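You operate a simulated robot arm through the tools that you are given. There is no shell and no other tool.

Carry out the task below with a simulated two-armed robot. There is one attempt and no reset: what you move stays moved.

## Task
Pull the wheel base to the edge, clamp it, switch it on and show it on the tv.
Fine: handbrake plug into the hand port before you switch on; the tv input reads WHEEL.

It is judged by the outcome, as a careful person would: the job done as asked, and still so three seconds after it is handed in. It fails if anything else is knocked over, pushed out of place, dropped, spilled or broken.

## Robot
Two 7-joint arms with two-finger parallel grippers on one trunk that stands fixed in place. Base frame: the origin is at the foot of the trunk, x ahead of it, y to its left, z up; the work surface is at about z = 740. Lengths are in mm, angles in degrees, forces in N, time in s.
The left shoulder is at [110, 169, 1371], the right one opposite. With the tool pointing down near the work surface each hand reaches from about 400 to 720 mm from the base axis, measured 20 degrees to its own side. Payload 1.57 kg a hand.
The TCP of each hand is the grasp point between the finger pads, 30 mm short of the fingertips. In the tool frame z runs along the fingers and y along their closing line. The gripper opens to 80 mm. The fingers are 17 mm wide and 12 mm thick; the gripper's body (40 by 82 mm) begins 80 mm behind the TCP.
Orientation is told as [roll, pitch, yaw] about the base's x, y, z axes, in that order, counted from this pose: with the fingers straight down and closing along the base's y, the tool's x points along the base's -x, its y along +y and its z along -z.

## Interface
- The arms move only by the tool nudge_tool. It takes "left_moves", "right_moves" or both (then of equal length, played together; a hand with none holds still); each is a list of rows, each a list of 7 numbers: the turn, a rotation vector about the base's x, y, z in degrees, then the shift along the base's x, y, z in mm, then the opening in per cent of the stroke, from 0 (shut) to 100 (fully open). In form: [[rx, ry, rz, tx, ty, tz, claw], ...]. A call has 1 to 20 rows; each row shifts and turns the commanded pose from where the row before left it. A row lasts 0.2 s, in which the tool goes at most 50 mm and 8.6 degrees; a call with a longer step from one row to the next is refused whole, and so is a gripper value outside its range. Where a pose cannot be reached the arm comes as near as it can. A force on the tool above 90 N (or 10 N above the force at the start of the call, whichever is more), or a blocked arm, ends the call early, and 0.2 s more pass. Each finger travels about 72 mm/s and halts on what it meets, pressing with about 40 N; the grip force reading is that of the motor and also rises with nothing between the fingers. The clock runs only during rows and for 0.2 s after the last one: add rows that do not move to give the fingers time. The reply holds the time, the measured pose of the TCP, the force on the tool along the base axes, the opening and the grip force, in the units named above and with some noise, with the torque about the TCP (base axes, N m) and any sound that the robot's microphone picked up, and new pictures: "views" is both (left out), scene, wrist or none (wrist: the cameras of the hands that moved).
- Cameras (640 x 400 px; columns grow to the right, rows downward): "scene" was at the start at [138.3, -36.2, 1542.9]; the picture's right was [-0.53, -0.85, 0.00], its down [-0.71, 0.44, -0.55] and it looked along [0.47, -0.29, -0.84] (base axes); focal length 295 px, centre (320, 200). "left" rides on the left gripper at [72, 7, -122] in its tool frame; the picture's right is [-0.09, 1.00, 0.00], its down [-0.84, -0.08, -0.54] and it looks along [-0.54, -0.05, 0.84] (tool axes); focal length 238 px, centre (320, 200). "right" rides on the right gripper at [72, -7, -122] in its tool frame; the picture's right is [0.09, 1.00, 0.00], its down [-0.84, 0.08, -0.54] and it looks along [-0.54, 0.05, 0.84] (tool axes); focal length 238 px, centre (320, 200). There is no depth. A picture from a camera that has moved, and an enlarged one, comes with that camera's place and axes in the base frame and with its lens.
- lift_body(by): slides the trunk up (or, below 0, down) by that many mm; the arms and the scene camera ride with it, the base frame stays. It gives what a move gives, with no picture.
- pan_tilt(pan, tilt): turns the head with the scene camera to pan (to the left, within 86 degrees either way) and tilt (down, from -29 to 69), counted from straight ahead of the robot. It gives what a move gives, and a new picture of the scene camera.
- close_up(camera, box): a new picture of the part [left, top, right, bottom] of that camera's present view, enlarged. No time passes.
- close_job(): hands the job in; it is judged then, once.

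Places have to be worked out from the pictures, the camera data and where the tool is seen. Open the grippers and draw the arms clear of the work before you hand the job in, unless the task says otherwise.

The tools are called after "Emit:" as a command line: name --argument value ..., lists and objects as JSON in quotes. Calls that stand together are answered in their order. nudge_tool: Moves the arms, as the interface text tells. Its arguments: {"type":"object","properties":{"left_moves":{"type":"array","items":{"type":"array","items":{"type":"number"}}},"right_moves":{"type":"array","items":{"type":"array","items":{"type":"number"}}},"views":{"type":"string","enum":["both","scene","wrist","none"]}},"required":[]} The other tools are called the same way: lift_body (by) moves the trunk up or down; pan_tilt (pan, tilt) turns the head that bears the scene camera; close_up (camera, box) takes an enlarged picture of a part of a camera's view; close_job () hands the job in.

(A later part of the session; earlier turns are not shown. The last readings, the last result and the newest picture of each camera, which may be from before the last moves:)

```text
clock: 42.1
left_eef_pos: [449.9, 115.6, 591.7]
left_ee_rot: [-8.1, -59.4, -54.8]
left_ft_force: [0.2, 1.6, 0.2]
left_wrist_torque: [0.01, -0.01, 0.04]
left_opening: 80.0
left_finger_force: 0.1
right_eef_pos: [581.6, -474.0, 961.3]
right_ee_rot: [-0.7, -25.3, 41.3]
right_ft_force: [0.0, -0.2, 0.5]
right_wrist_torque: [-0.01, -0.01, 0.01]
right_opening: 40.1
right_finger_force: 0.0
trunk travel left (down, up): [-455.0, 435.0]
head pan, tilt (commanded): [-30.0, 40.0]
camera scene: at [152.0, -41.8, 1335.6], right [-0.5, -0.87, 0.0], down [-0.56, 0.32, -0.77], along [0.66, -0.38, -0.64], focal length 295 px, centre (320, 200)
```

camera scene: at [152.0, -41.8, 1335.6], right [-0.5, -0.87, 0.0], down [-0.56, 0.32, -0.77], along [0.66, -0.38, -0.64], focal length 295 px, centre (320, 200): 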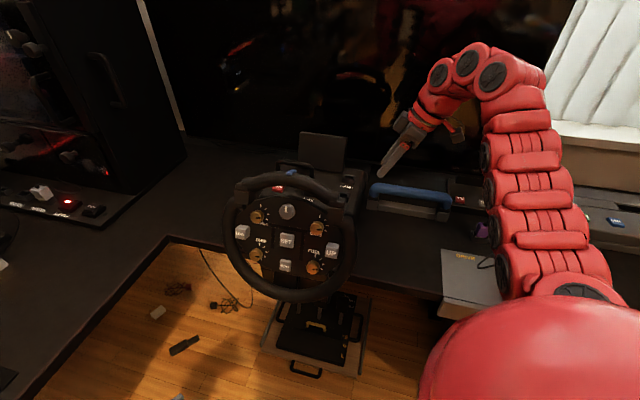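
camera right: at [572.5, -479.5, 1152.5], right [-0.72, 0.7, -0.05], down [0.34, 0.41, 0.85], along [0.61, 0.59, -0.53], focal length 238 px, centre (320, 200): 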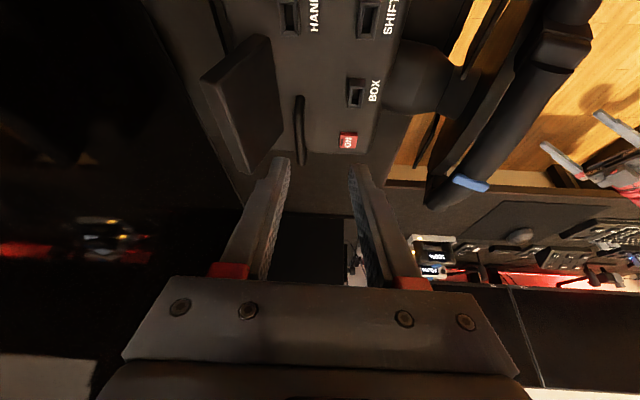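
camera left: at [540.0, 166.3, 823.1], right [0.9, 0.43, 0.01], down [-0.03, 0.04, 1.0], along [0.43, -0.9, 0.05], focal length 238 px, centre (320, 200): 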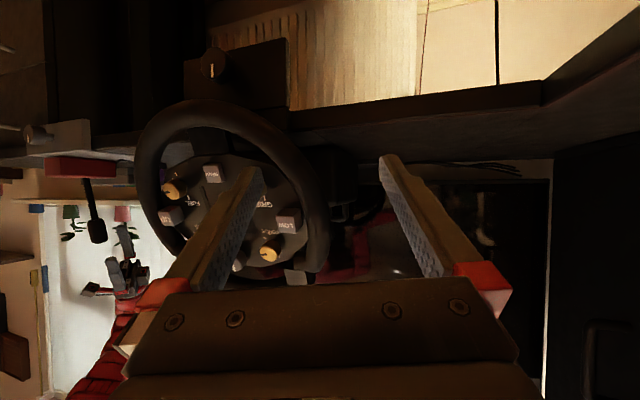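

A clearer overview. I'll enlarge the wheel base and the blue-handled item once more from this angle.

Emit:
close_up --camera "scene" --box '[220, 110, 480, 270]'

Emit:
close_up --camera "scene" --box '[230, 230, 390, 390]'

Emit:
close_up --camera "left" --box '[0, 0, 640, 400]'

```text
2.46 times, centred on (350, 190) of scene
camera zoom: at [152.0, -41.8, 1335.6], right [-0.5, -0.87, 0.0], down [-0.56, 0.32, -0.77], along [0.66, -0.38, -0.64], focal length 726 px, centre (246, 225)
```

zoom: 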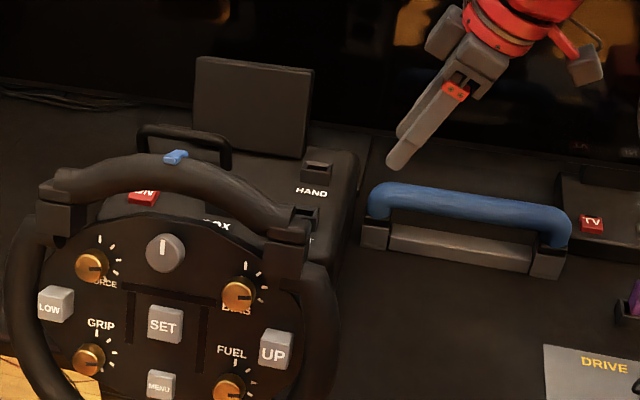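

```text
2.50 times, centred on (310, 310) of scene
camera zoom: at [152.0, -41.8, 1335.6], right [-0.5, -0.87, 0.0], down [-0.56, 0.32, -0.77], along [0.66, -0.38, -0.64], focal length 737 px, centre (345, -75)
```

zoom: 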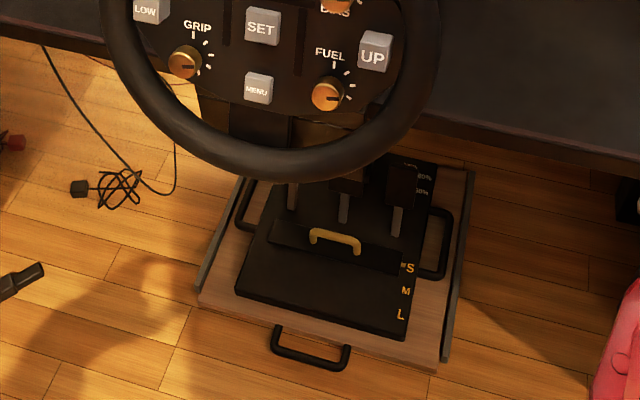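

```text
1.00 times, centred on (320, 200) of left (not enlarged: the box is as wide or as high as the picture)
camera zoom: at [388.3, 243.2, 592.3], right [0.9, 0.43, 0.01], down [-0.03, 0.04, 1.0], along [0.43, -0.9, 0.05], focal length 238 px, centre (320, 200)
```

zoom: 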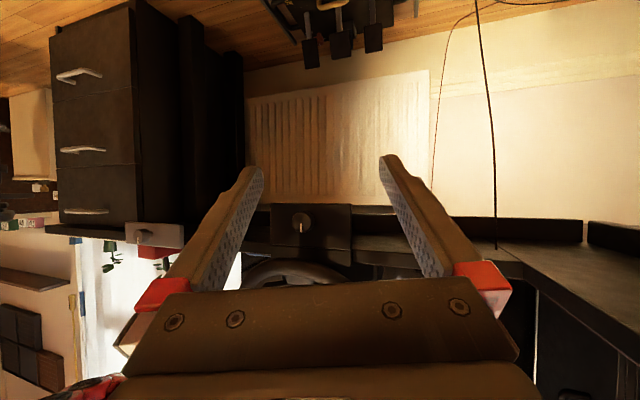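

The left camera now sees the knob square between the fingers. Enlarging it.

Emit:
close_up --camera "left" --box '[230, 190, 390, 290]'

Emit:
close_up --camera "left" --box '[110, 200, 210, 270]'

```text
4.00 times, centred on (310, 240) of left
camera zoom: at [388.3, 243.2, 592.3], right [0.9, 0.43, 0.01], down [-0.03, 0.04, 1.0], along [0.43, -0.9, 0.05], focal length 953 px, centre (360, 40)
```

zoom: 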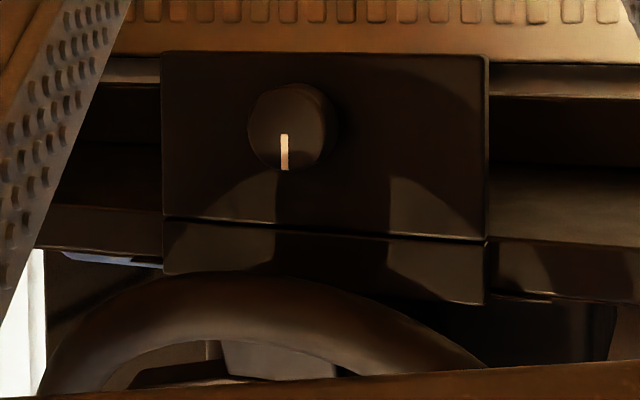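

```text
5.71 times, centred on (160, 235) of left
camera zoom: at [388.3, 243.2, 592.3], right [0.9, 0.43, 0.01], down [-0.03, 0.04, 1.0], along [0.43, -0.9, 0.05], focal length 1362 px, centre (1234, 0)
```

zoom: 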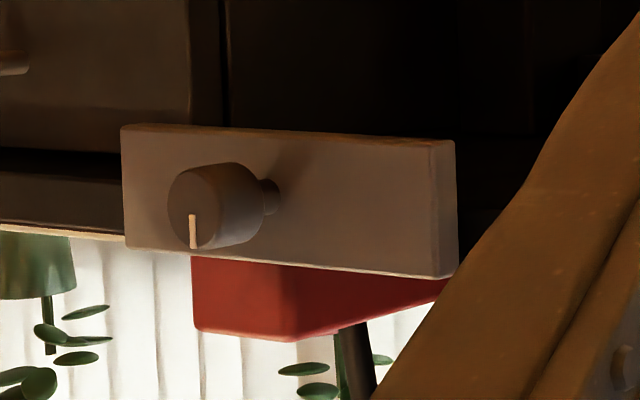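

The knob is a ~35 mm cylinder with its pointer straight up. I'll turn the left hand to point horizontally at it and stop short, below the wheel's rim.

Emit:
nudge_tool --left_moves '[[0, 0, 4.8, 5, -27, 7, 80], [0, 0, 4.8, 5, -27, 7, 80], [0, 0, 4.8, 5, -27, 7, 80], [0, 0, 4.8, 5, -27, 7, 80], [-4.27, -4.27, 0, 5, -27, 7.5, 80], [-4.27, -4.27, 0, 5, -27, 7.5, 80], [-4.27, -4.27, 0, 5, -27, 7.5, 80], [-4.27, -4.27, 0, 5, -27, 7.5, 80], [-4.27, -4.27, 0, 5, -25, 7, 80]]' --views "both"

```text
clock: 44.1
left_eef_pos: [494.7, -126.0, 658.0]
left_ee_rot: [-91.1, -85.1, 45.9]
left_ft_force: [-1.0, 0.4, 0.1]
left_wrist_torque: [0.0, 0.0, -0.01]
left_opening: 63.8
left_finger_force: 0.0
right_eef_pos: [581.9, -473.8, 961.6]
right_ee_rot: [-0.8, -25.3, 41.4]
right_ft_force: [0.3, 0.1, -0.1]
right_wrist_torque: [-0.01, 0.02, 0.02]
right_opening: 39.9
right_finger_force: 0.0
trunk travel left (down, up): [-455.0, 435.0]
head pan, tilt (commanded): [-30.0, 40.0]
camera scene: at [152.3, -42.0, 1335.5], right [-0.5, -0.87, 0.0], down [-0.56, 0.32, -0.77], along [0.66, -0.38, -0.64], focal length 295 px, centre (320, 200)
camera left: at [408.7, -39.8, 587.0], right [0.71, 0.71, 0.01], down [-0.39, 0.38, 0.84], along [0.59, -0.6, 0.54], focal length 238 px, centre (320, 200)
```

scene: 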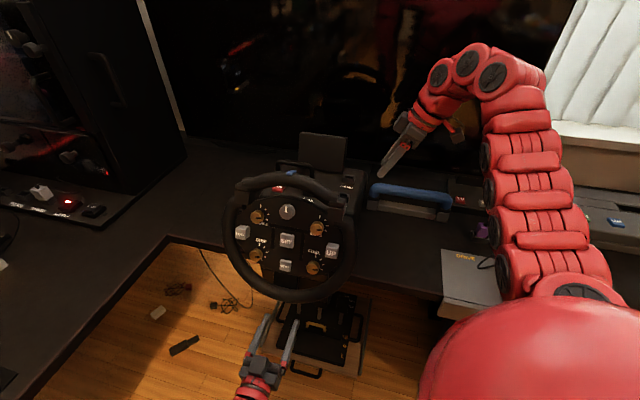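
left: 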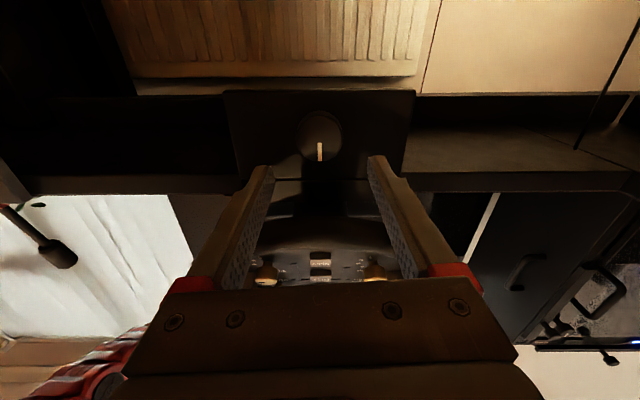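

The knob sits centred between the fingers, slightly below their plane. Advancing along the knob axis so the fingertips straddle it.

Emit:
nudge_tool --left_moves '[[0, 0, 0, 8.5, -8.5, -2, 80], [0, 0, 0, 8.5, -8.5, -1, 80], [0, 0, 0, 8.5, -8.5, -1, 80], [0, 0, 0, 8.5, -8.5, 0, 80], [0, 0, 0, 7, -7, 0, 80]]' --views "wrist"

Emit:
close_up --camera "left" --box '[220, 80, 420, 230]'

```text
clock: 45.4
left_eef_pos: [534.6, -168.1, 654.0]
left_ee_rot: [-89.8, -85.2, 44.9]
left_ft_force: [-0.4, 0.5, -0.6]
left_wrist_torque: [0.03, 0.0, 0.01]
left_opening: 64.1
left_finger_force: 0.1
right_eef_pos: [582.5, -474.5, 961.4]
right_ee_rot: [-0.8, -25.3, 41.3]
right_ft_force: [0.1, 0.3, 0.4]
right_wrist_torque: [0.0, -0.03, 0.03]
right_opening: 39.9
right_finger_force: 0.1
trunk travel left (down, up): [-455.0, 435.0]
head pan, tilt (commanded): [-30.0, 40.0]
camera left: at [449.8, -80.3, 582.9], right [0.71, 0.71, 0.01], down [-0.39, 0.38, 0.84], along [0.59, -0.6, 0.54], focal length 238 px, centre (320, 200)
```

left: 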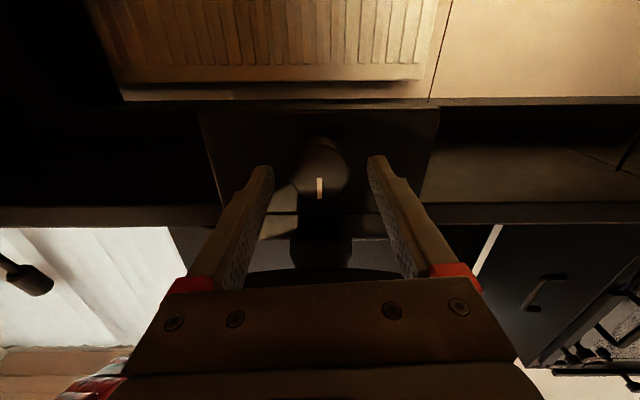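

```text
2.67 times, centred on (320, 155) of left
camera zoom: at [449.8, -80.3, 582.9], right [0.71, 0.71, 0.01], down [-0.39, 0.38, 0.84], along [0.59, -0.6, 0.54], focal length 636 px, centre (320, 320)
```

zoom: 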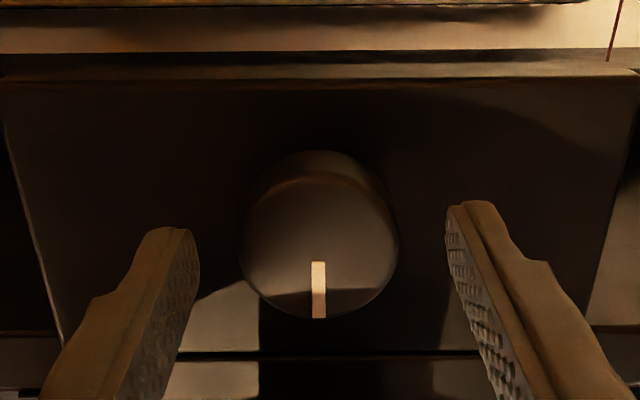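

Aligned with the knob's axis. Advancing the last 11 mm and closing on it.

Emit:
nudge_tool --left_moves '[[0, 0, 0, 4, -4, 0, 80], [0, 0, 0, 4, -4, 0, 80], [0, 0, 0, 0, 0, 0, 40], [0, 0, 0, 0, 0, 0, 20], [0, 0, 0, 0, 0, 0, 0], [0, 0, 0, 0, 0, 0, 0]]' --views "wrist"

Emit:
close_up --camera "left" --box '[220, 80, 420, 230]'

```text
clock: 46.8
left_eef_pos: [543.6, -176.3, 655.1]
left_ee_rot: [-90.3, -85.3, 45.2]
left_ft_force: [-3.9, -7.7, 1.6]
left_wrist_torque: [-0.06, 0.05, 0.11]
left_opening: 41.4
left_finger_force: 45.1
right_eef_pos: [580.6, -474.1, 962.5]
right_ee_rot: [-0.8, -25.3, 41.4]
right_ft_force: [0.6, -0.5, -1.2]
right_wrist_torque: [0.0, 0.0, 0.0]
right_opening: 39.8
right_finger_force: 0.1
trunk travel left (down, up): [-455.0, 435.0]
head pan, tilt (commanded): [-30.0, 40.0]
camera left: at [457.7, -88.8, 582.7], right [0.71, 0.71, 0.01], down [-0.39, 0.38, 0.84], along [0.59, -0.6, 0.54], focal length 238 px, centre (320, 200)
```

left: 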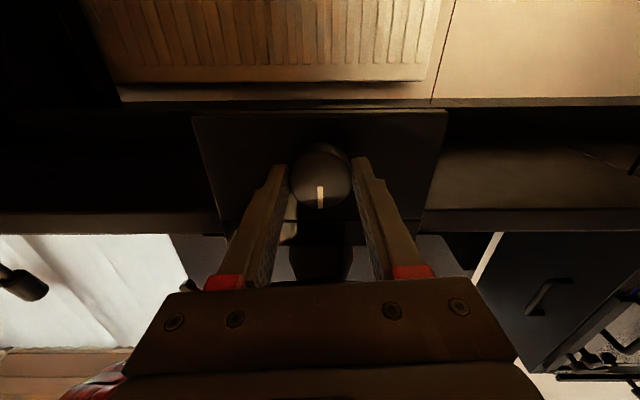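

```text
2.67 times, centred on (320, 155) of left
camera zoom: at [457.7, -88.8, 582.7], right [0.71, 0.71, 0.01], down [-0.39, 0.38, 0.84], along [0.59, -0.6, 0.54], focal length 636 px, centre (320, 320)
```

zoom: 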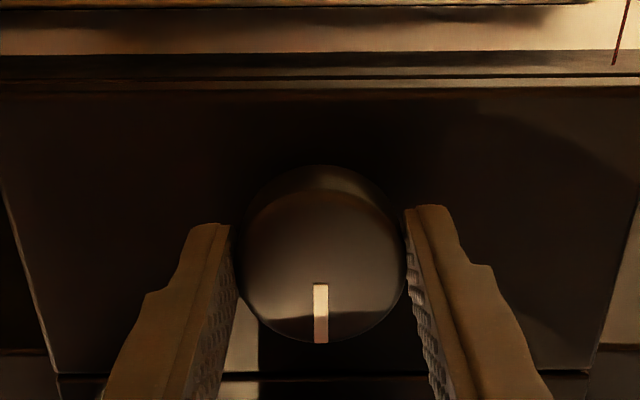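

Knob gripped at 41 mm. I'll try a small counter-clockwise (loosening) turn of about 24° and read the torque and pointer.

Emit:
nudge_tool --left_moves '[[-4.24, 4.24, 0, 0, 0, 0, 0], [-4.24, 4.24, 0, 0, 0, 0, 0], [-4.24, 4.24, 0, 0, 0, 0, 0], [-4.24, 4.24, 0, 0, 0, 0, 0]]' --views "wrist"

Emit:
close_up --camera "left" --box '[220, 80, 420, 230]'

```text
clock: 47.8
left_eef_pos: [543.4, -175.9, 653.8]
left_ee_rot: [-90.1, -61.2, 45.0]
left_ft_force: [-6.0, -10.1, 3.5]
left_wrist_torque: [0.23, 0.23, -0.06]
left_opening: 41.2
left_finger_force: 45.2
right_eef_pos: [580.7, -475.3, 963.2]
right_ee_rot: [-0.8, -25.5, 41.4]
right_ft_force: [-0.2, 0.3, -0.2]
right_wrist_torque: [0.02, -0.04, 0.03]
right_opening: 39.9
right_finger_force: 0.0
trunk travel left (down, up): [-455.0, 435.0]
head pan, tilt (commanded): [-30.0, 40.0]
camera left: at [436.5, -110.0, 588.9], right [0.65, 0.65, -0.4], down [-0.15, 0.62, 0.77], along [0.75, -0.44, 0.5], focal length 238 px, centre (320, 200)
```

left: 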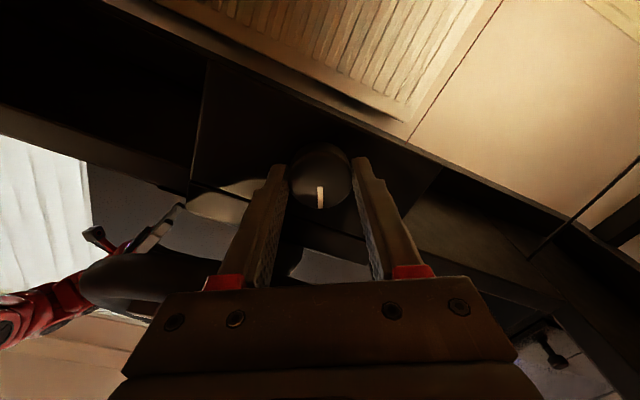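

```text
2.67 times, centred on (320, 155) of left
camera zoom: at [436.5, -110.0, 588.9], right [0.65, 0.65, -0.4], down [-0.15, 0.62, 0.77], along [0.75, -0.44, 0.5], focal length 636 px, centre (320, 320)
```

zoom: 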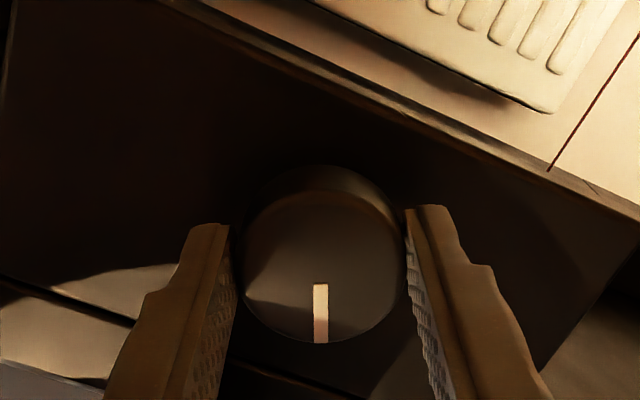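

The knob follows easily counter-clockwise with low torque. Continuing the turn toward 90°, watching for a stop.

Emit:
nudge_tool --left_moves '[[-4.24, 4.24, 0, 0, 0, 0, 0], [-4.24, 4.24, 0, 0, 0, 0, 0], [-4.24, 4.24, 0, 0, 0, 0, 0], [-4.24, 4.24, 0, 0, 0, 0, 0], [-4.24, 4.24, 0, 0, 0, 0, 0], [-4.24, 4.24, 0, 0, 0, 0, 0]]' --views "wrist"

Emit:
close_up --camera "left" --box '[220, 80, 420, 230]'

```text
clock: 49.1
left_eef_pos: [542.5, -176.4, 654.8]
left_ee_rot: [-90.2, -25.4, 45.0]
left_ft_force: [-1.5, -24.3, 13.8]
left_wrist_torque: [0.2, 0.14, -0.02]
left_opening: 41.4
left_finger_force: 44.7
right_eef_pos: [581.8, -475.1, 963.0]
right_ee_rot: [-0.7, -25.4, 41.2]
right_ft_force: [-0.4, 0.3, -0.1]
right_wrist_torque: [0.06, 0.01, 0.0]
right_opening: 39.8
right_finger_force: 0.0
trunk travel left (down, up): [-455.0, 435.0]
head pan, tilt (commanded): [-30.0, 40.0]
camera left: at [412.5, -133.9, 618.8], right [0.36, 0.36, -0.86], down [0.13, 0.9, 0.43], along [0.92, -0.26, 0.28], focal length 238 px, centre (320, 200)
```

left: 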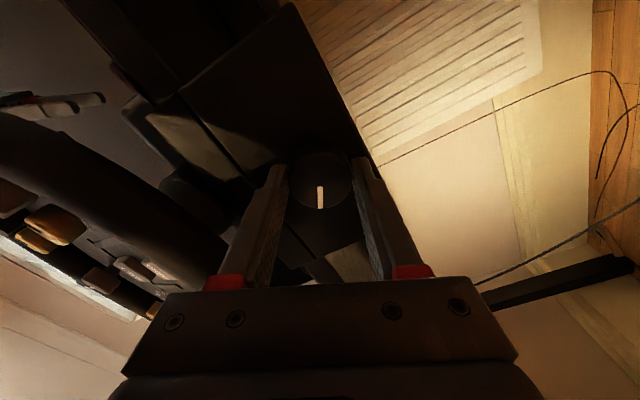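

```text
2.67 times, centred on (320, 155) of left
camera zoom: at [412.5, -133.9, 618.8], right [0.36, 0.36, -0.86], down [0.13, 0.9, 0.43], along [0.92, -0.26, 0.28], focal length 636 px, centre (320, 320)
```

zoom: 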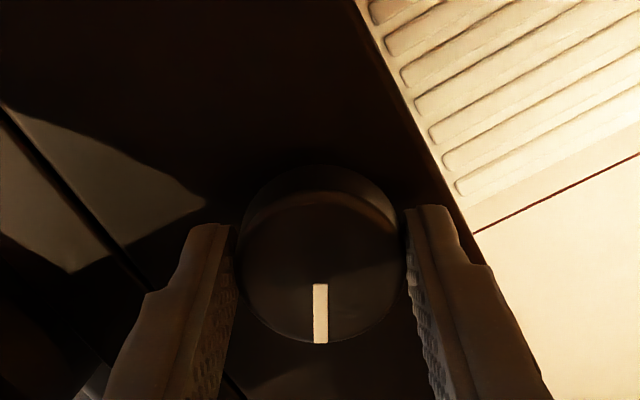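

60° turned without a stop. Going on to about 90°.

Emit:
nudge_tool --left_moves '[[-4.24, 4.24, 0, 0, 0, 0, 0], [-4.24, 4.24, 0, 0, 0, 0, 0], [-4.24, 4.24, 0, 0, 0, 0, 0], [-4.24, 4.24, 0, 0, 0, 0, 0], [-4.24, 4.24, 0, 0, 0, 0, 0], [0, 0, 0, 0, 0, 0, 0]]' --views "both"

Emit:
close_up --camera "left" --box '[220, 80, 420, 230]'

```text
clock: 50.5
left_eef_pos: [542.8, -176.5, 655.1]
left_ee_rot: [-90.2, 4.7, 45.0]
left_ft_force: [6.4, -28.7, 34.7]
left_wrist_torque: [-0.2, -0.2, -0.01]
left_opening: 41.3
left_finger_force: 45.0
right_eef_pos: [579.5, -474.2, 962.7]
right_ee_rot: [-0.9, -25.4, 41.3]
right_ft_force: [0.2, -0.2, 0.0]
right_wrist_torque: [0.01, 0.02, 0.01]
right_opening: 39.9
right_finger_force: 0.0
trunk travel left (down, up): [-455.0, 435.0]
head pan, tilt (commanded): [-30.0, 40.0]
camera scene: at [149.3, -43.7, 1336.1], right [-0.5, -0.87, 0.0], down [-0.56, 0.32, -0.77], along [0.66, -0.38, -0.64], focal length 295 px, centre (320, 200)
camera left: at [405.4, -140.8, 655.0], right [0.01, 0.01, -1.0], down [0.21, 0.98, 0.01], along [0.98, -0.21, 0.01], focal length 238 px, centre (320, 200)
```

scene: 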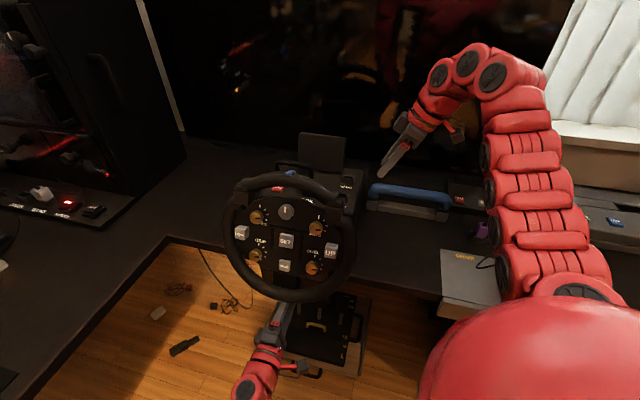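
left: 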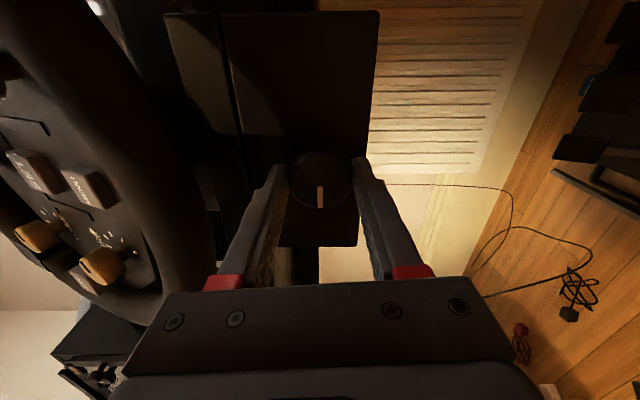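

```text
2.67 times, centred on (320, 155) of left
camera zoom: at [405.4, -140.8, 655.0], right [0.01, 0.01, -1.0], down [0.21, 0.98, 0.01], along [0.98, -0.21, 0.01], focal length 636 px, centre (320, 320)
```

zoom: 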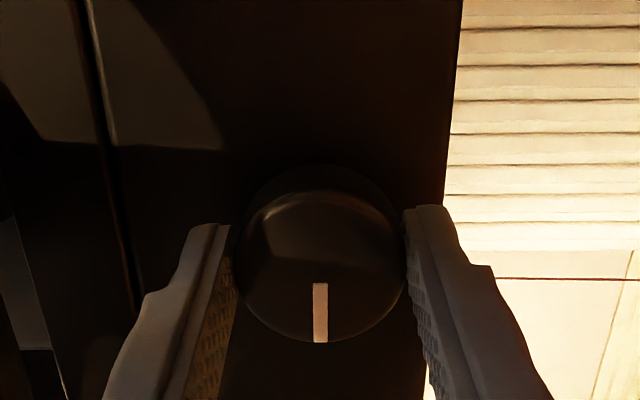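

The knob now points left (90° counter-clockwise). I'll release it, back the left hand away, and bring the right hand back above the pull handle.

Emit:
nudge_tool --left_moves '[[0, 0, 0, 0, 0, 0, 40], [0, 0, 0, 0, 0, 0, 80], [0, 0, 0, -6, 6, 0, 85], [0, 0, 0, -10, 10, 0, 85], [0, 0, 0, -20, 20, 0, 85], [0, 0, 0, -25, 25, 0, 85], [0, 0, 0, -30, 30, 0, 85], [0, 0, 0, -30, 30, 0, 85]]' --right_moves '[[0, 0, 0, 20, 18, 3, 50], [0, 0, 0, 20, 18, 3, 50], [0, 0, 0, 20, 18, 3, 50], [0, 0, 0, 20, 18, 3, 50], [0, 0, 0, 20, 18, 3, 50], [0, 0, 0, 20, 18, 3, 50], [0, 0, 0, 20, 18, 3, 70], [0, 0, 0, 20, 19, 3, 90]]' --views "both"

```text
clock: 52.4
left_eef_pos: [430.1, -50.1, 650.8]
left_ee_rot: [-89.9, 4.9, 45.0]
left_ft_force: [0.2, 0.1, 0.5]
left_wrist_torque: [0.01, 0.03, 0.01]
left_opening: 68.0
left_finger_force: 0.0
right_eef_pos: [737.9, -320.4, 966.1]
right_ee_rot: [-0.7, -24.6, 41.1]
right_ft_force: [0.6, -1.5, 0.6]
right_wrist_torque: [0.06, -0.01, 0.03]
right_opening: 72.0
right_finger_force: 0.1
right hand out of reach, approached as far as the arm can: row 8
trunk travel left (down, up): [-455.0, 435.0]
head pan, tilt (commanded): [-30.0, 40.0]
camera scene: at [164.0, -35.5, 1333.8], right [-0.5, -0.87, 0.01], down [-0.56, 0.32, -0.76], along [0.66, -0.39, -0.65], focal length 295 px, centre (320, 200)
camera right: at [655.0, -400.0, 1046.5], right [-0.71, 0.7, -0.05], down [0.35, 0.41, 0.84], along [0.61, 0.58, -0.54], focal length 238 px, centre (320, 200)
camera left: at [292.5, -14.4, 651.2], right [0.0, 0.0, -1.0], down [0.21, 0.98, 0.0], along [0.98, -0.21, 0.0], focal length 238 px, centre (320, 200)
```

scene: 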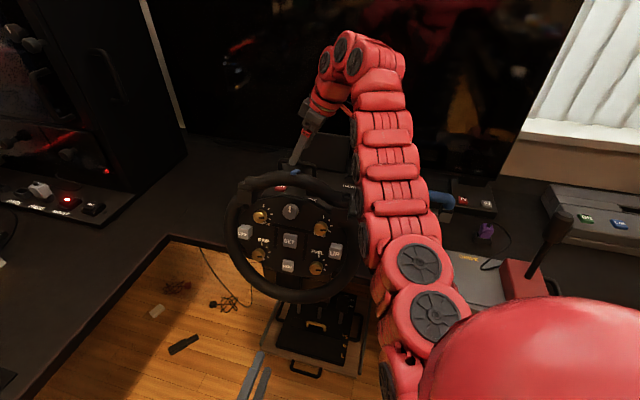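
right: 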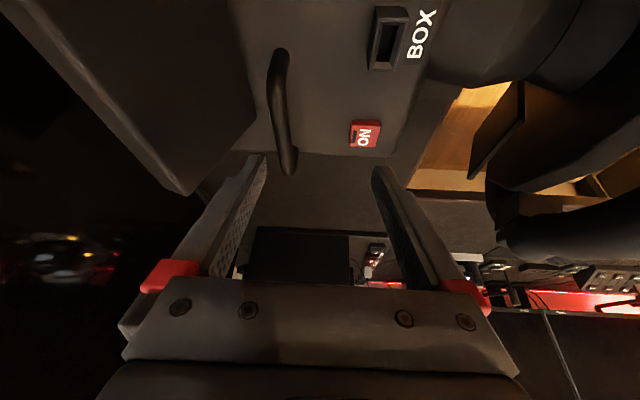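
left: 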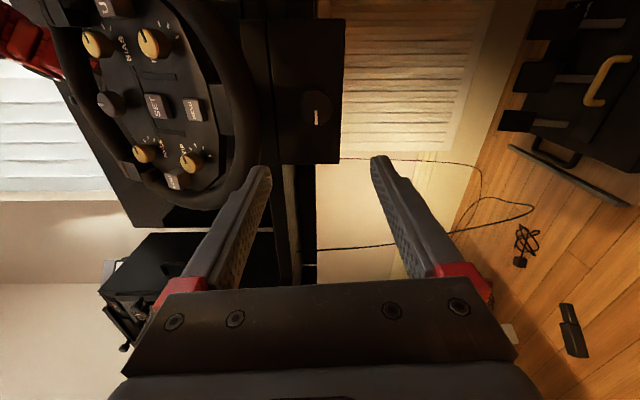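

The scene camera shifted 15 mm, which suggests the trunk leaned during that move. I'll hold still a moment and re-read, and check whether the forearm touches the wheel.

Emit:
nudge_tool --right_moves '[[0, 0, 0, 0, 0, 0, 90], [0, 0, 0, 0, 0, 0, 90]]' --views "scene"

Emit:
close_up --camera "scene" --box '[220, 120, 460, 320]'

Emit:
close_up --camera "left" --box '[0, 0, 360, 250]'

```text
clock: 53.0
left_eef_pos: [428.4, -49.9, 650.3]
left_ee_rot: [-89.9, 5.2, 45.1]
left_ft_force: [-0.4, -0.1, 0.0]
left_wrist_torque: [-0.02, 0.01, -0.01]
left_opening: 68.2
left_finger_force: 0.2
right_eef_pos: [738.4, -320.0, 964.0]
right_ee_rot: [-0.6, -24.8, 41.3]
right_ft_force: [-0.7, 0.8, 0.3]
right_wrist_torque: [0.01, -0.01, 0.01]
right_opening: 71.9
right_finger_force: 0.1
trunk travel left (down, up): [-455.0, 435.0]
head pan, tilt (commanded): [-30.0, 40.0]
camera scene: at [164.0, -35.9, 1333.7], right [-0.5, -0.87, 0.01], down [-0.56, 0.32, -0.76], along [0.66, -0.39, -0.65], focal length 295 px, centre (320, 200)
```

scene: 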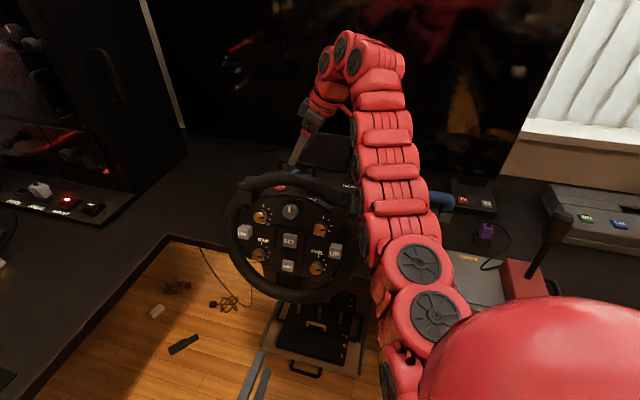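

```text
2.00 times, centred on (340, 220) of scene
camera zoom: at [164.0, -35.9, 1333.7], right [-0.5, -0.87, 0.01], down [-0.56, 0.32, -0.76], along [0.66, -0.39, -0.65], focal length 590 px, centre (280, 160)
```

zoom: 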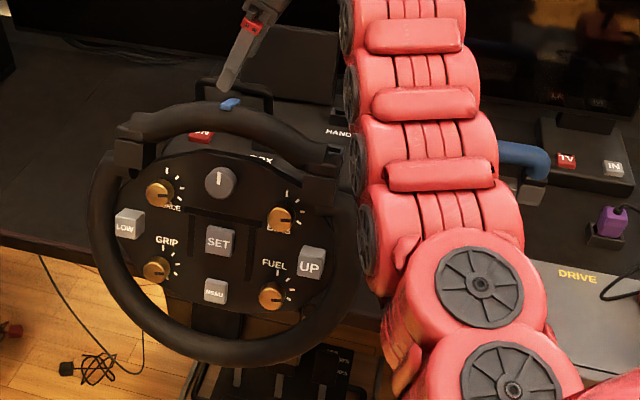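

```text
1.60 times, centred on (180, 125) of left
camera zoom: at [292.0, -15.0, 650.8], right [0.0, 0.0, -1.0], down [0.21, 0.98, 0.0], along [0.98, -0.21, 0.0], focal length 381 px, centre (544, 320)
```

zoom: 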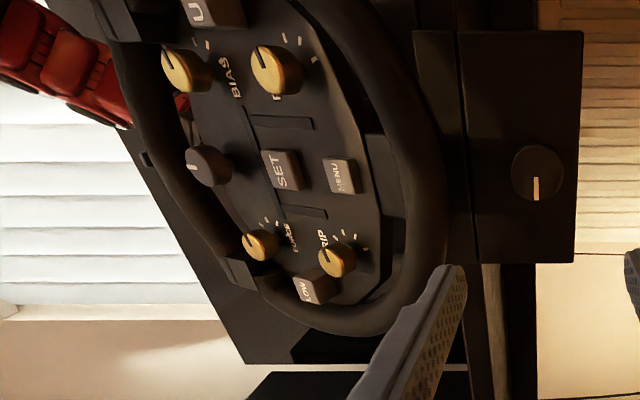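

The wheel looks untouched with clearance to the forearm; the lean may come from the left arm folded against the body. I'll ease the left hand forward a little and see whether the camera returns to its place.

Emit:
nudge_tool --left_moves '[[0, 0, 0, 10, -10, 0, 85], [0, 0, 0, 15, -15, 0, 85], [0, 0, 0, 0, 0, 0, 85]]' --views "scene"

```text
clock: 53.8
left_eef_pos: [447.5, -78.7, 652.3]
left_ee_rot: [-89.9, 4.7, 44.9]
left_ft_force: [-1.1, -0.3, 0.0]
left_wrist_torque: [0.01, -0.01, 0.03]
left_opening: 68.1
left_finger_force: 0.1
right_eef_pos: [729.9, -325.2, 971.4]
right_ee_rot: [-0.8, -25.3, 41.3]
right_ft_force: [-0.5, -0.6, 0.0]
right_wrist_torque: [-0.03, 0.03, -0.02]
right_opening: 72.0
right_finger_force: 0.2
trunk travel left (down, up): [-455.0, 435.0]
head pan, tilt (commanded): [-30.0, 40.0]
camera scene: at [151.4, -41.7, 1335.7], right [-0.5, -0.87, 0.0], down [-0.56, 0.32, -0.77], along [0.66, -0.38, -0.64], focal length 295 px, centre (320, 200)
```

scene: 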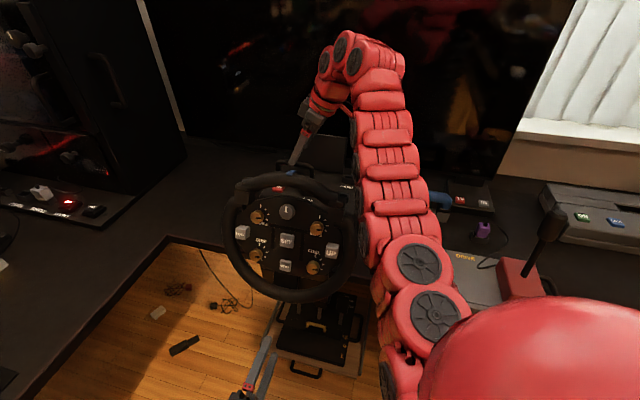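

That was it: the camera is back. I'll lower the left hand so the wheel can come forward above it, and set the right hand onto the hook approach line.

Emit:
nudge_tool --left_moves '[[0, 0, 0, 0, 0, -35, 85], [0, 0, 0, 0, 0, -35, 85], [0, 0, 0, 0, 0, -35, 85], [0, 0, 0, 0, 0, -25, 85], [0, 0, 0, 0, 0, 0, 85]]' --right_moves '[[0, 0, 0, 7, 0, 0, 100], [0, 0, 0, 7, 0, 0, 100], [0, 0, 0, 5, 5, -15, 100], [0, 0, 0, 5, 5, -15, 100], [0, 0, 0, 0, 0, 0, 100]]' --views "both"

Emit:
close_up --camera "right" --box '[160, 20, 420, 220]'

```text
clock: 55.0
left_eef_pos: [447.4, -79.0, 523.2]
left_ee_rot: [-90.0, 4.5, 45.1]
left_ft_force: [-0.3, 0.7, 0.3]
left_wrist_torque: [0.01, -0.04, 0.01]
left_opening: 68.2
left_finger_force: 0.0
right_eef_pos: [747.5, -313.7, 941.6]
right_ee_rot: [-0.8, -25.4, 41.4]
right_ft_force: [-0.5, 0.2, 0.1]
right_wrist_torque: [0.02, 0.02, -0.04]
right_opening: 80.1
right_finger_force: 0.1
right hand out of reach, approached as far as the arm can: row 2
trunk travel left (down, up): [-455.0, 435.0]
head pan, tilt (commanded): [-30.0, 40.0]
camera scene: at [151.8, -41.7, 1335.7], right [-0.5, -0.87, 0.0], down [-0.56, 0.32, -0.77], along [0.66, -0.38, -0.64], focal length 295 px, centre (320, 200)
camera right: at [662.6, -393.5, 1022.0], right [-0.71, 0.7, -0.05], down [0.34, 0.41, 0.85], along [0.61, 0.59, -0.53], focal length 238 px, centre (320, 200)
camera left: at [310.5, -43.3, 522.9], right [0.01, 0.01, -1.0], down [0.21, 0.98, 0.01], along [0.98, -0.21, 0.01], focal length 238 px, centre (320, 200)
```

scene: 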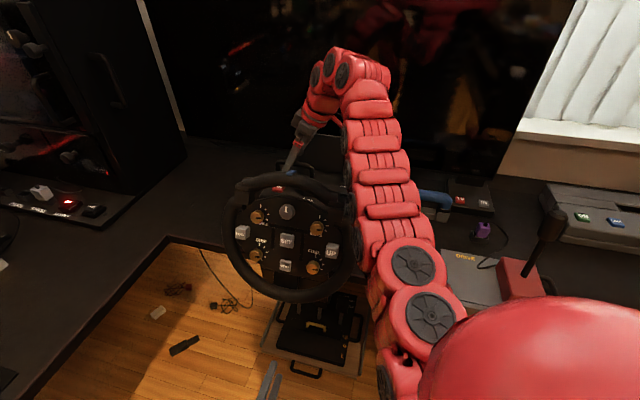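
right: 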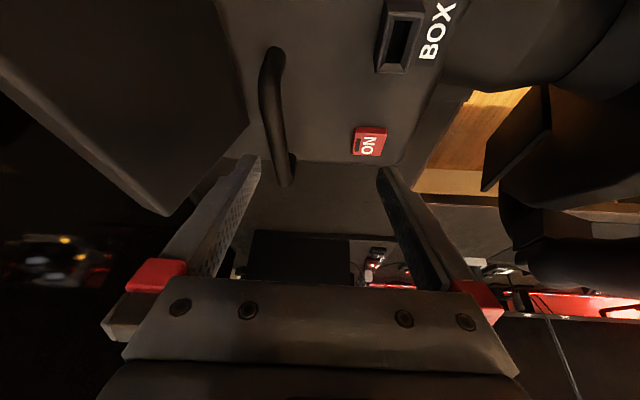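
left: 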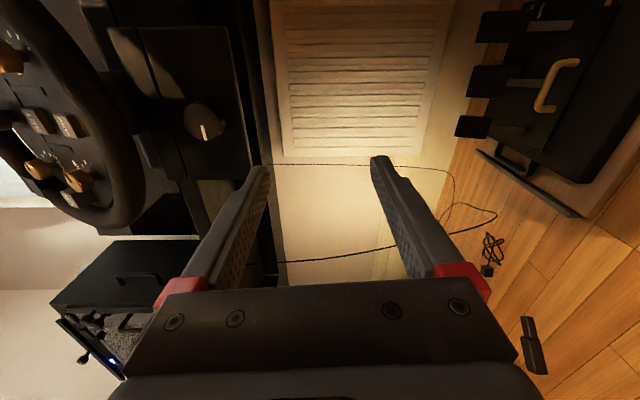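

```text
2.00 times, centred on (290, 120) of right
camera zoom: at [662.6, -393.5, 1022.0], right [-0.71, 0.7, -0.05], down [0.34, 0.41, 0.85], along [0.61, 0.59, -0.53], focal length 477 px, centre (380, 360)
```

zoom: 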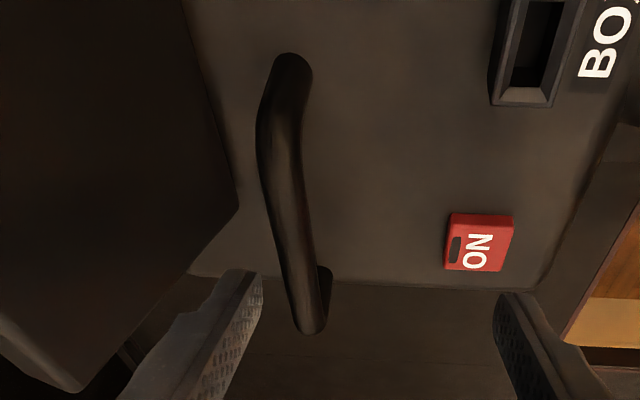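

On the approach line with the far finger about 8 mm beyond the bar. Descending to hook behind it.

Emit:
nudge_tool --right_moves '[[0, 0, 0, 6.7, 3.7, -12.3, 100], [0, 0, 0, 6.7, 3.7, -12.3, 100], [0, 0, 0, 6.6, 3.7, -12.3, 100], [0, 0, 0, 0, 0, 0, 100]]' --views "wrist"

Emit:
close_up --camera "right" --box '[160, 20, 420, 220]'

```text
clock: 56.0
left_eef_pos: [448.0, -79.2, 522.1]
left_ee_rot: [-89.9, 4.7, 45.0]
left_ft_force: [0.3, 0.5, 0.2]
left_wrist_torque: [0.01, 0.0, 0.03]
left_opening: 67.9
left_finger_force: 0.1
right_eef_pos: [766.9, -303.1, 904.0]
right_ee_rot: [-0.9, -25.3, 41.4]
right_ft_force: [-0.7, -0.9, -0.7]
right_wrist_torque: [0.03, 0.01, 0.0]
right_opening: 79.7
right_finger_force: 0.0
trunk travel left (down, up): [-455.0, 435.0]
head pan, tilt (commanded): [-30.0, 40.0]
camera right: at [682.9, -383.0, 983.7], right [-0.72, 0.7, -0.05], down [0.34, 0.41, 0.85], along [0.61, 0.59, -0.53], focal length 238 px, centre (320, 200)
```

right: 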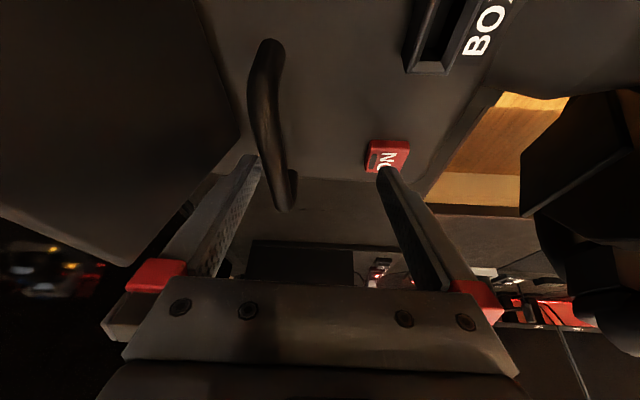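

```text
2.00 times, centred on (290, 120) of right
camera zoom: at [682.9, -383.0, 983.7], right [-0.72, 0.7, -0.05], down [0.34, 0.41, 0.85], along [0.61, 0.59, -0.53], focal length 477 px, centre (380, 360)
```

zoom: 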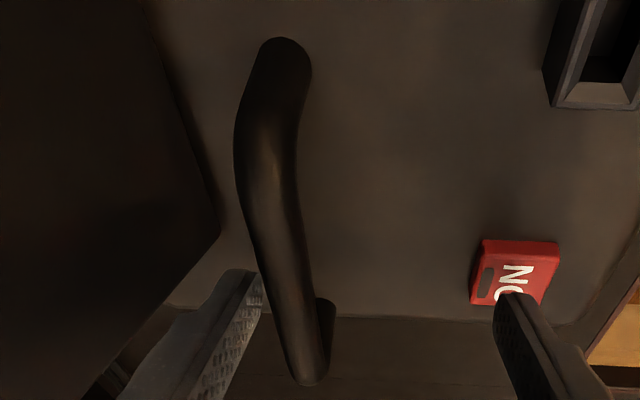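

Hooked with no contact force. Pulling gently toward the edge now that the knob is turned.

Emit:
nudge_tool --right_moves '[[0, 0, 0, -3.5, 3.5, 0, 100], [0, 0, 0, -3.5, 3.5, 0, 100], [0, 0, 0, -3.5, 3.5, 0, 100], [0, 0, 0, -3.5, 3.5, 0, 100], [0, 0, 0, -3.5, 3.5, 0, 100], [0, 0, 0, -3.5, 3.5, 0, 100]]' --views "wrist"

```text
clock: 57.4
left_eef_pos: [447.0, -78.6, 521.8]
left_ee_rot: [-90.0, 4.8, 45.2]
left_ft_force: [-0.1, 0.7, 0.7]
left_wrist_torque: [0.01, 0.03, -0.02]
left_opening: 67.8
left_finger_force: 0.0
right_eef_pos: [744.7, -279.0, 903.3]
right_ee_rot: [-0.7, -25.3, 41.3]
right_ft_force: [0.2, -1.4, 0.2]
right_wrist_torque: [0.09, 0.04, 0.04]
right_opening: 79.7
right_finger_force: 0.0
trunk travel left (down, up): [-455.0, 435.0]
head pan, tilt (commanded): [-30.0, 40.0]
camera right: at [660.9, -360.9, 983.2], right [-0.72, 0.7, -0.05], down [0.34, 0.41, 0.85], along [0.61, 0.59, -0.53], focal length 238 px, centre (320, 200)
```

right: 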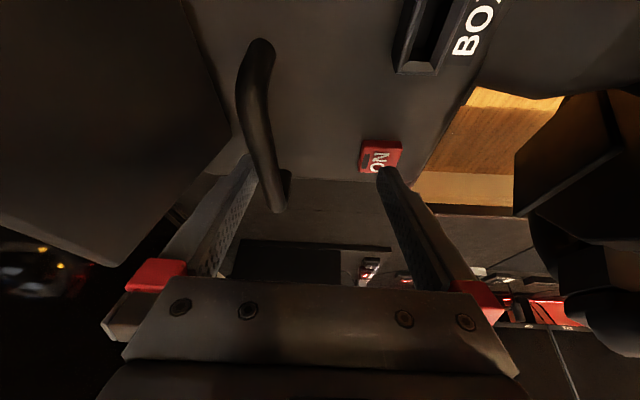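

The base slides freely now: the knob was the lock, and counter-clockwise loosened it. Continuing the pull in measured steps.

Emit:
nudge_tool --right_moves '[[0, 0, 0, -3.5, 3.5, 0, 100], [0, 0, 0, -3.5, 3.5, 0, 100], [0, 0, 0, -3.5, 3.5, 0, 100], [0, 0, 0, -3.5, 3.5, 0, 100], [0, 0, 0, -3.5, 3.5, 0, 100], [0, 0, 0, -3.5, 3.5, 0, 100], [0, 0, 0, -3.5, 3.5, 0, 100], [0, 0, 0, -3.5, 3.5, 0, 100]]' --views "both"

```text
clock: 59.1
left_eef_pos: [447.6, -78.1, 521.9]
left_ee_rot: [-89.9, 4.8, 45.0]
left_ft_force: [-0.5, -0.2, -0.2]
left_wrist_torque: [0.0, 0.0, 0.0]
left_opening: 67.9
left_finger_force: 0.1
right_eef_pos: [717.5, -253.2, 903.8]
right_ee_rot: [-0.8, -25.3, 41.3]
right_ft_force: [0.8, -2.3, 0.2]
right_wrist_torque: [-0.03, -0.01, -0.07]
right_opening: 79.9
right_finger_force: 0.1
trunk travel left (down, up): [-455.0, 435.0]
head pan, tilt (commanded): [-30.0, 40.0]
camera scene: at [152.1, -41.9, 1335.6], right [-0.5, -0.87, 0.0], down [-0.56, 0.32, -0.77], along [0.66, -0.38, -0.64], focal length 295 px, centre (320, 200)
camera right: at [633.8, -334.1, 983.3], right [-0.71, 0.7, -0.05], down [0.34, 0.41, 0.85], along [0.61, 0.59, -0.53], focal length 238 px, centre (320, 200)
```

scene: 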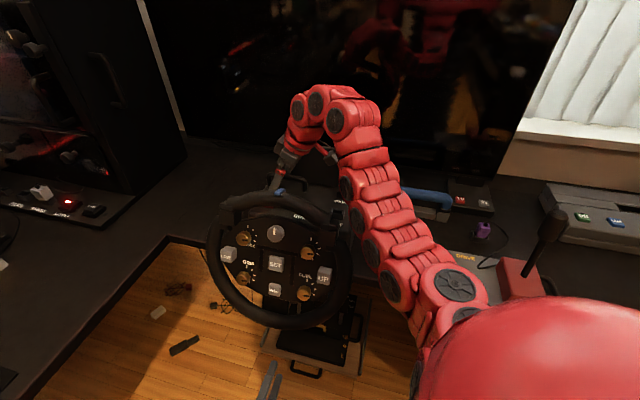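
right: 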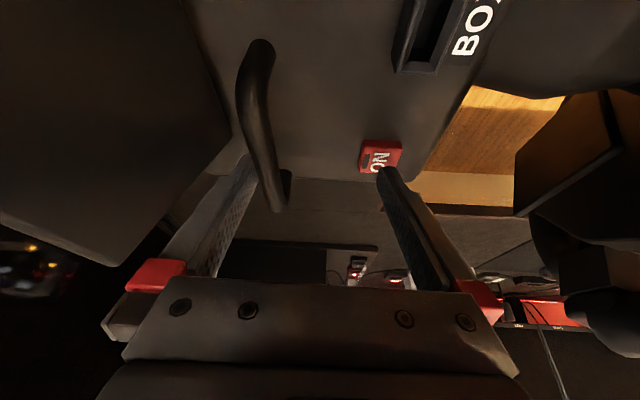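

The base has come about 65 mm. I'll check with the left camera whether the apron and knob stayed at the desk edge.

Emit:
close_up --camera "left" --box '[0, 0, 400, 250]'

Emit:
close_up --camera "scene" --box '[190, 150, 430, 390]'

Emit:
close_up --camera "right" --box '[230, 60, 520, 240]'

```text
1.60 times, centred on (200, 125) of left
camera zoom: at [310.2, -43.5, 522.9], right [0.01, 0.01, -1.0], down [0.21, 0.98, 0.01], along [0.98, -0.21, 0.01], focal length 381 px, centre (512, 320)
```

zoom: 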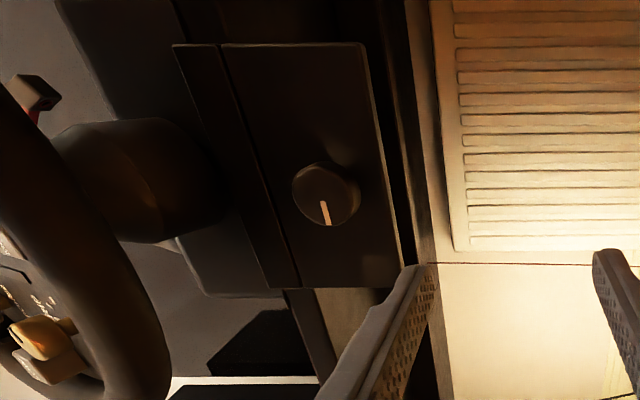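

```text
1.67 times, centred on (310, 270) of scene
camera zoom: at [152.1, -41.9, 1335.6], right [-0.5, -0.87, 0.0], down [-0.56, 0.32, -0.77], along [0.66, -0.38, -0.64], focal length 491 px, centre (337, 83)
```

zoom: 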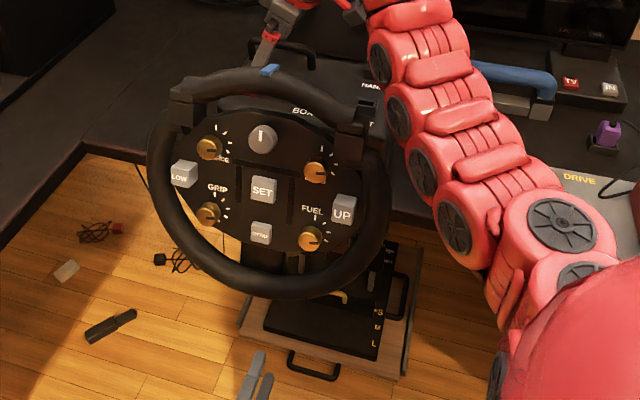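

```text
2.21 times, centred on (375, 150) of right
camera zoom: at [633.8, -334.1, 983.3], right [-0.71, 0.7, -0.05], down [0.34, 0.41, 0.85], along [0.61, 0.59, -0.53], focal length 526 px, centre (199, 310)
```

zoom: 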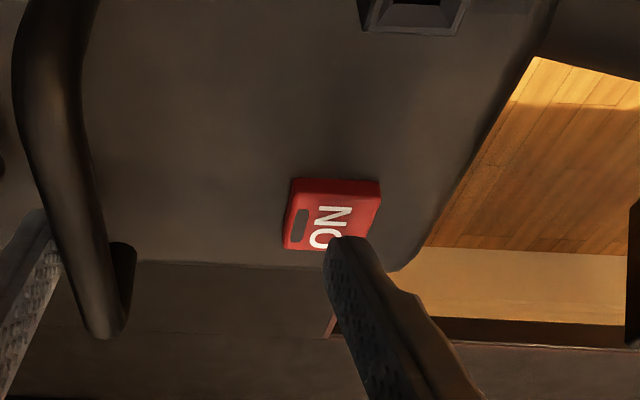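

The apron and knob stayed fixed while the base slid, so the base rides on the rail toward it. About 40–45 mm remain to bring its front flush with the edge; pulling on with force watch.

Emit:
nudge_tool --right_moves '[[0, 0, 0, -3.5, 3.5, 0, 100], [0, 0, 0, -3.5, 3.5, 0, 100], [0, 0, 0, -3.5, 3.5, 0, 100], [0, 0, 0, -3.5, 3.5, 0, 100], [0, 0, 0, -3.5, 3.5, 0, 100]]' --views "both"

```text
clock: 60.4
left_eef_pos: [447.8, -78.6, 522.4]
left_ee_rot: [-89.9, 4.6, 44.9]
left_ft_force: [0.4, 1.3, 0.1]
left_wrist_torque: [-0.02, -0.01, 0.0]
left_opening: 67.9
left_finger_force: 0.0
right_eef_pos: [700.4, -235.9, 903.1]
right_ee_rot: [-0.9, -25.3, 41.2]
right_ft_force: [11.0, -5.4, 2.5]
right_wrist_torque: [-0.21, -0.12, 0.24]
right_opening: 80.0
right_finger_force: 0.0
trunk travel left (down, up): [-455.0, 435.0]
head pan, tilt (commanded): [-30.0, 40.0]
camera scene: at [153.2, -42.4, 1335.5], right [-0.5, -0.87, 0.0], down [-0.56, 0.32, -0.77], along [0.66, -0.38, -0.64], focal length 295 px, centre (320, 200)
camera right: at [616.5, -317.0, 983.2], right [-0.71, 0.7, -0.05], down [0.34, 0.41, 0.85], along [0.61, 0.59, -0.53], focal length 238 px, centre (320, 200)
```

scene: 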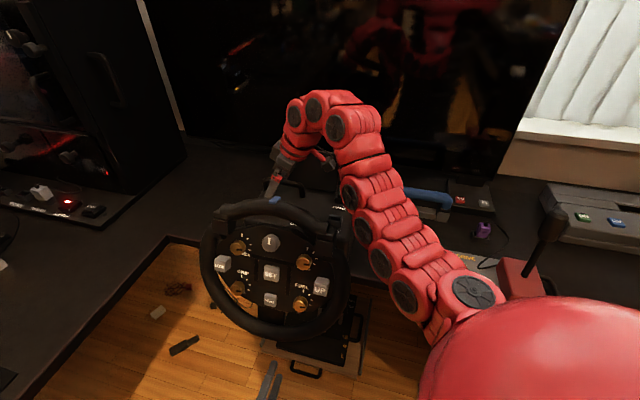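
right: 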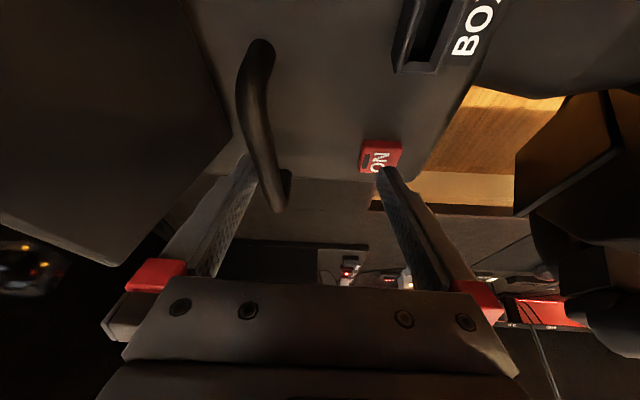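

The load rose slightly to 12 N at about 89 mm of travel. Continuing in smaller steps to feel for the end stop.

Emit:
nudge_tool --right_moves '[[0, 0, 0, -2, 2, 0, 100], [0, 0, 0, -2, 2, 0, 100], [0, 0, 0, -2, 2, 0, 100], [0, 0, 0, 0, 0, 0, 100]]' --views "wrist"

Emit:
close_up --camera "left" --box '[0, 0, 400, 250]'

```text
clock: 61.4
left_eef_pos: [449.5, -80.2, 520.4]
left_ee_rot: [-89.7, 4.8, 44.9]
left_ft_force: [0.3, 0.0, 0.1]
left_wrist_torque: [0.0, -0.03, -0.02]
left_opening: 68.2
left_finger_force: 0.0
right_eef_pos: [700.4, -236.9, 901.9]
right_ee_rot: [-1.4, -25.6, 40.8]
right_ft_force: [74.4, -37.2, 33.8]
right_wrist_torque: [-1.52, -1.7, 1.62]
right_opening: 80.3
right_finger_force: 0.1
trunk travel left (down, up): [-455.0, 435.0]
head pan, tilt (commanded): [-30.0, 40.0]
camera right: at [614.8, -315.7, 982.1], right [-0.71, 0.7, -0.06], down [0.34, 0.41, 0.85], along [0.62, 0.58, -0.53], focal length 238 px, centre (320, 200)
```

right: 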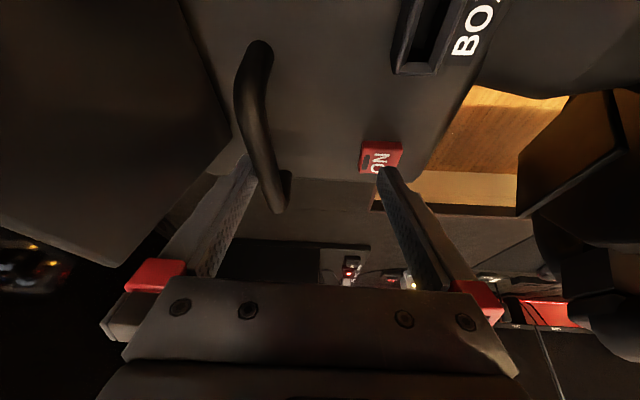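

```text
1.60 times, centred on (200, 125) of left
camera zoom: at [312.1, -44.6, 521.7], right [0.0, 0.01, -1.0], down [0.21, 0.98, 0.01], along [0.98, -0.21, 0.0], focal length 381 px, centre (512, 320)
```

zoom: 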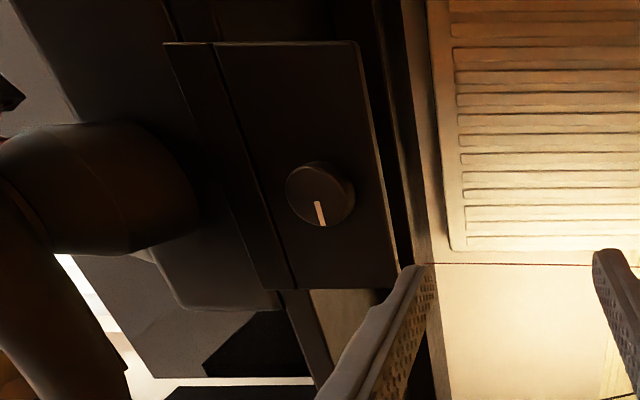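

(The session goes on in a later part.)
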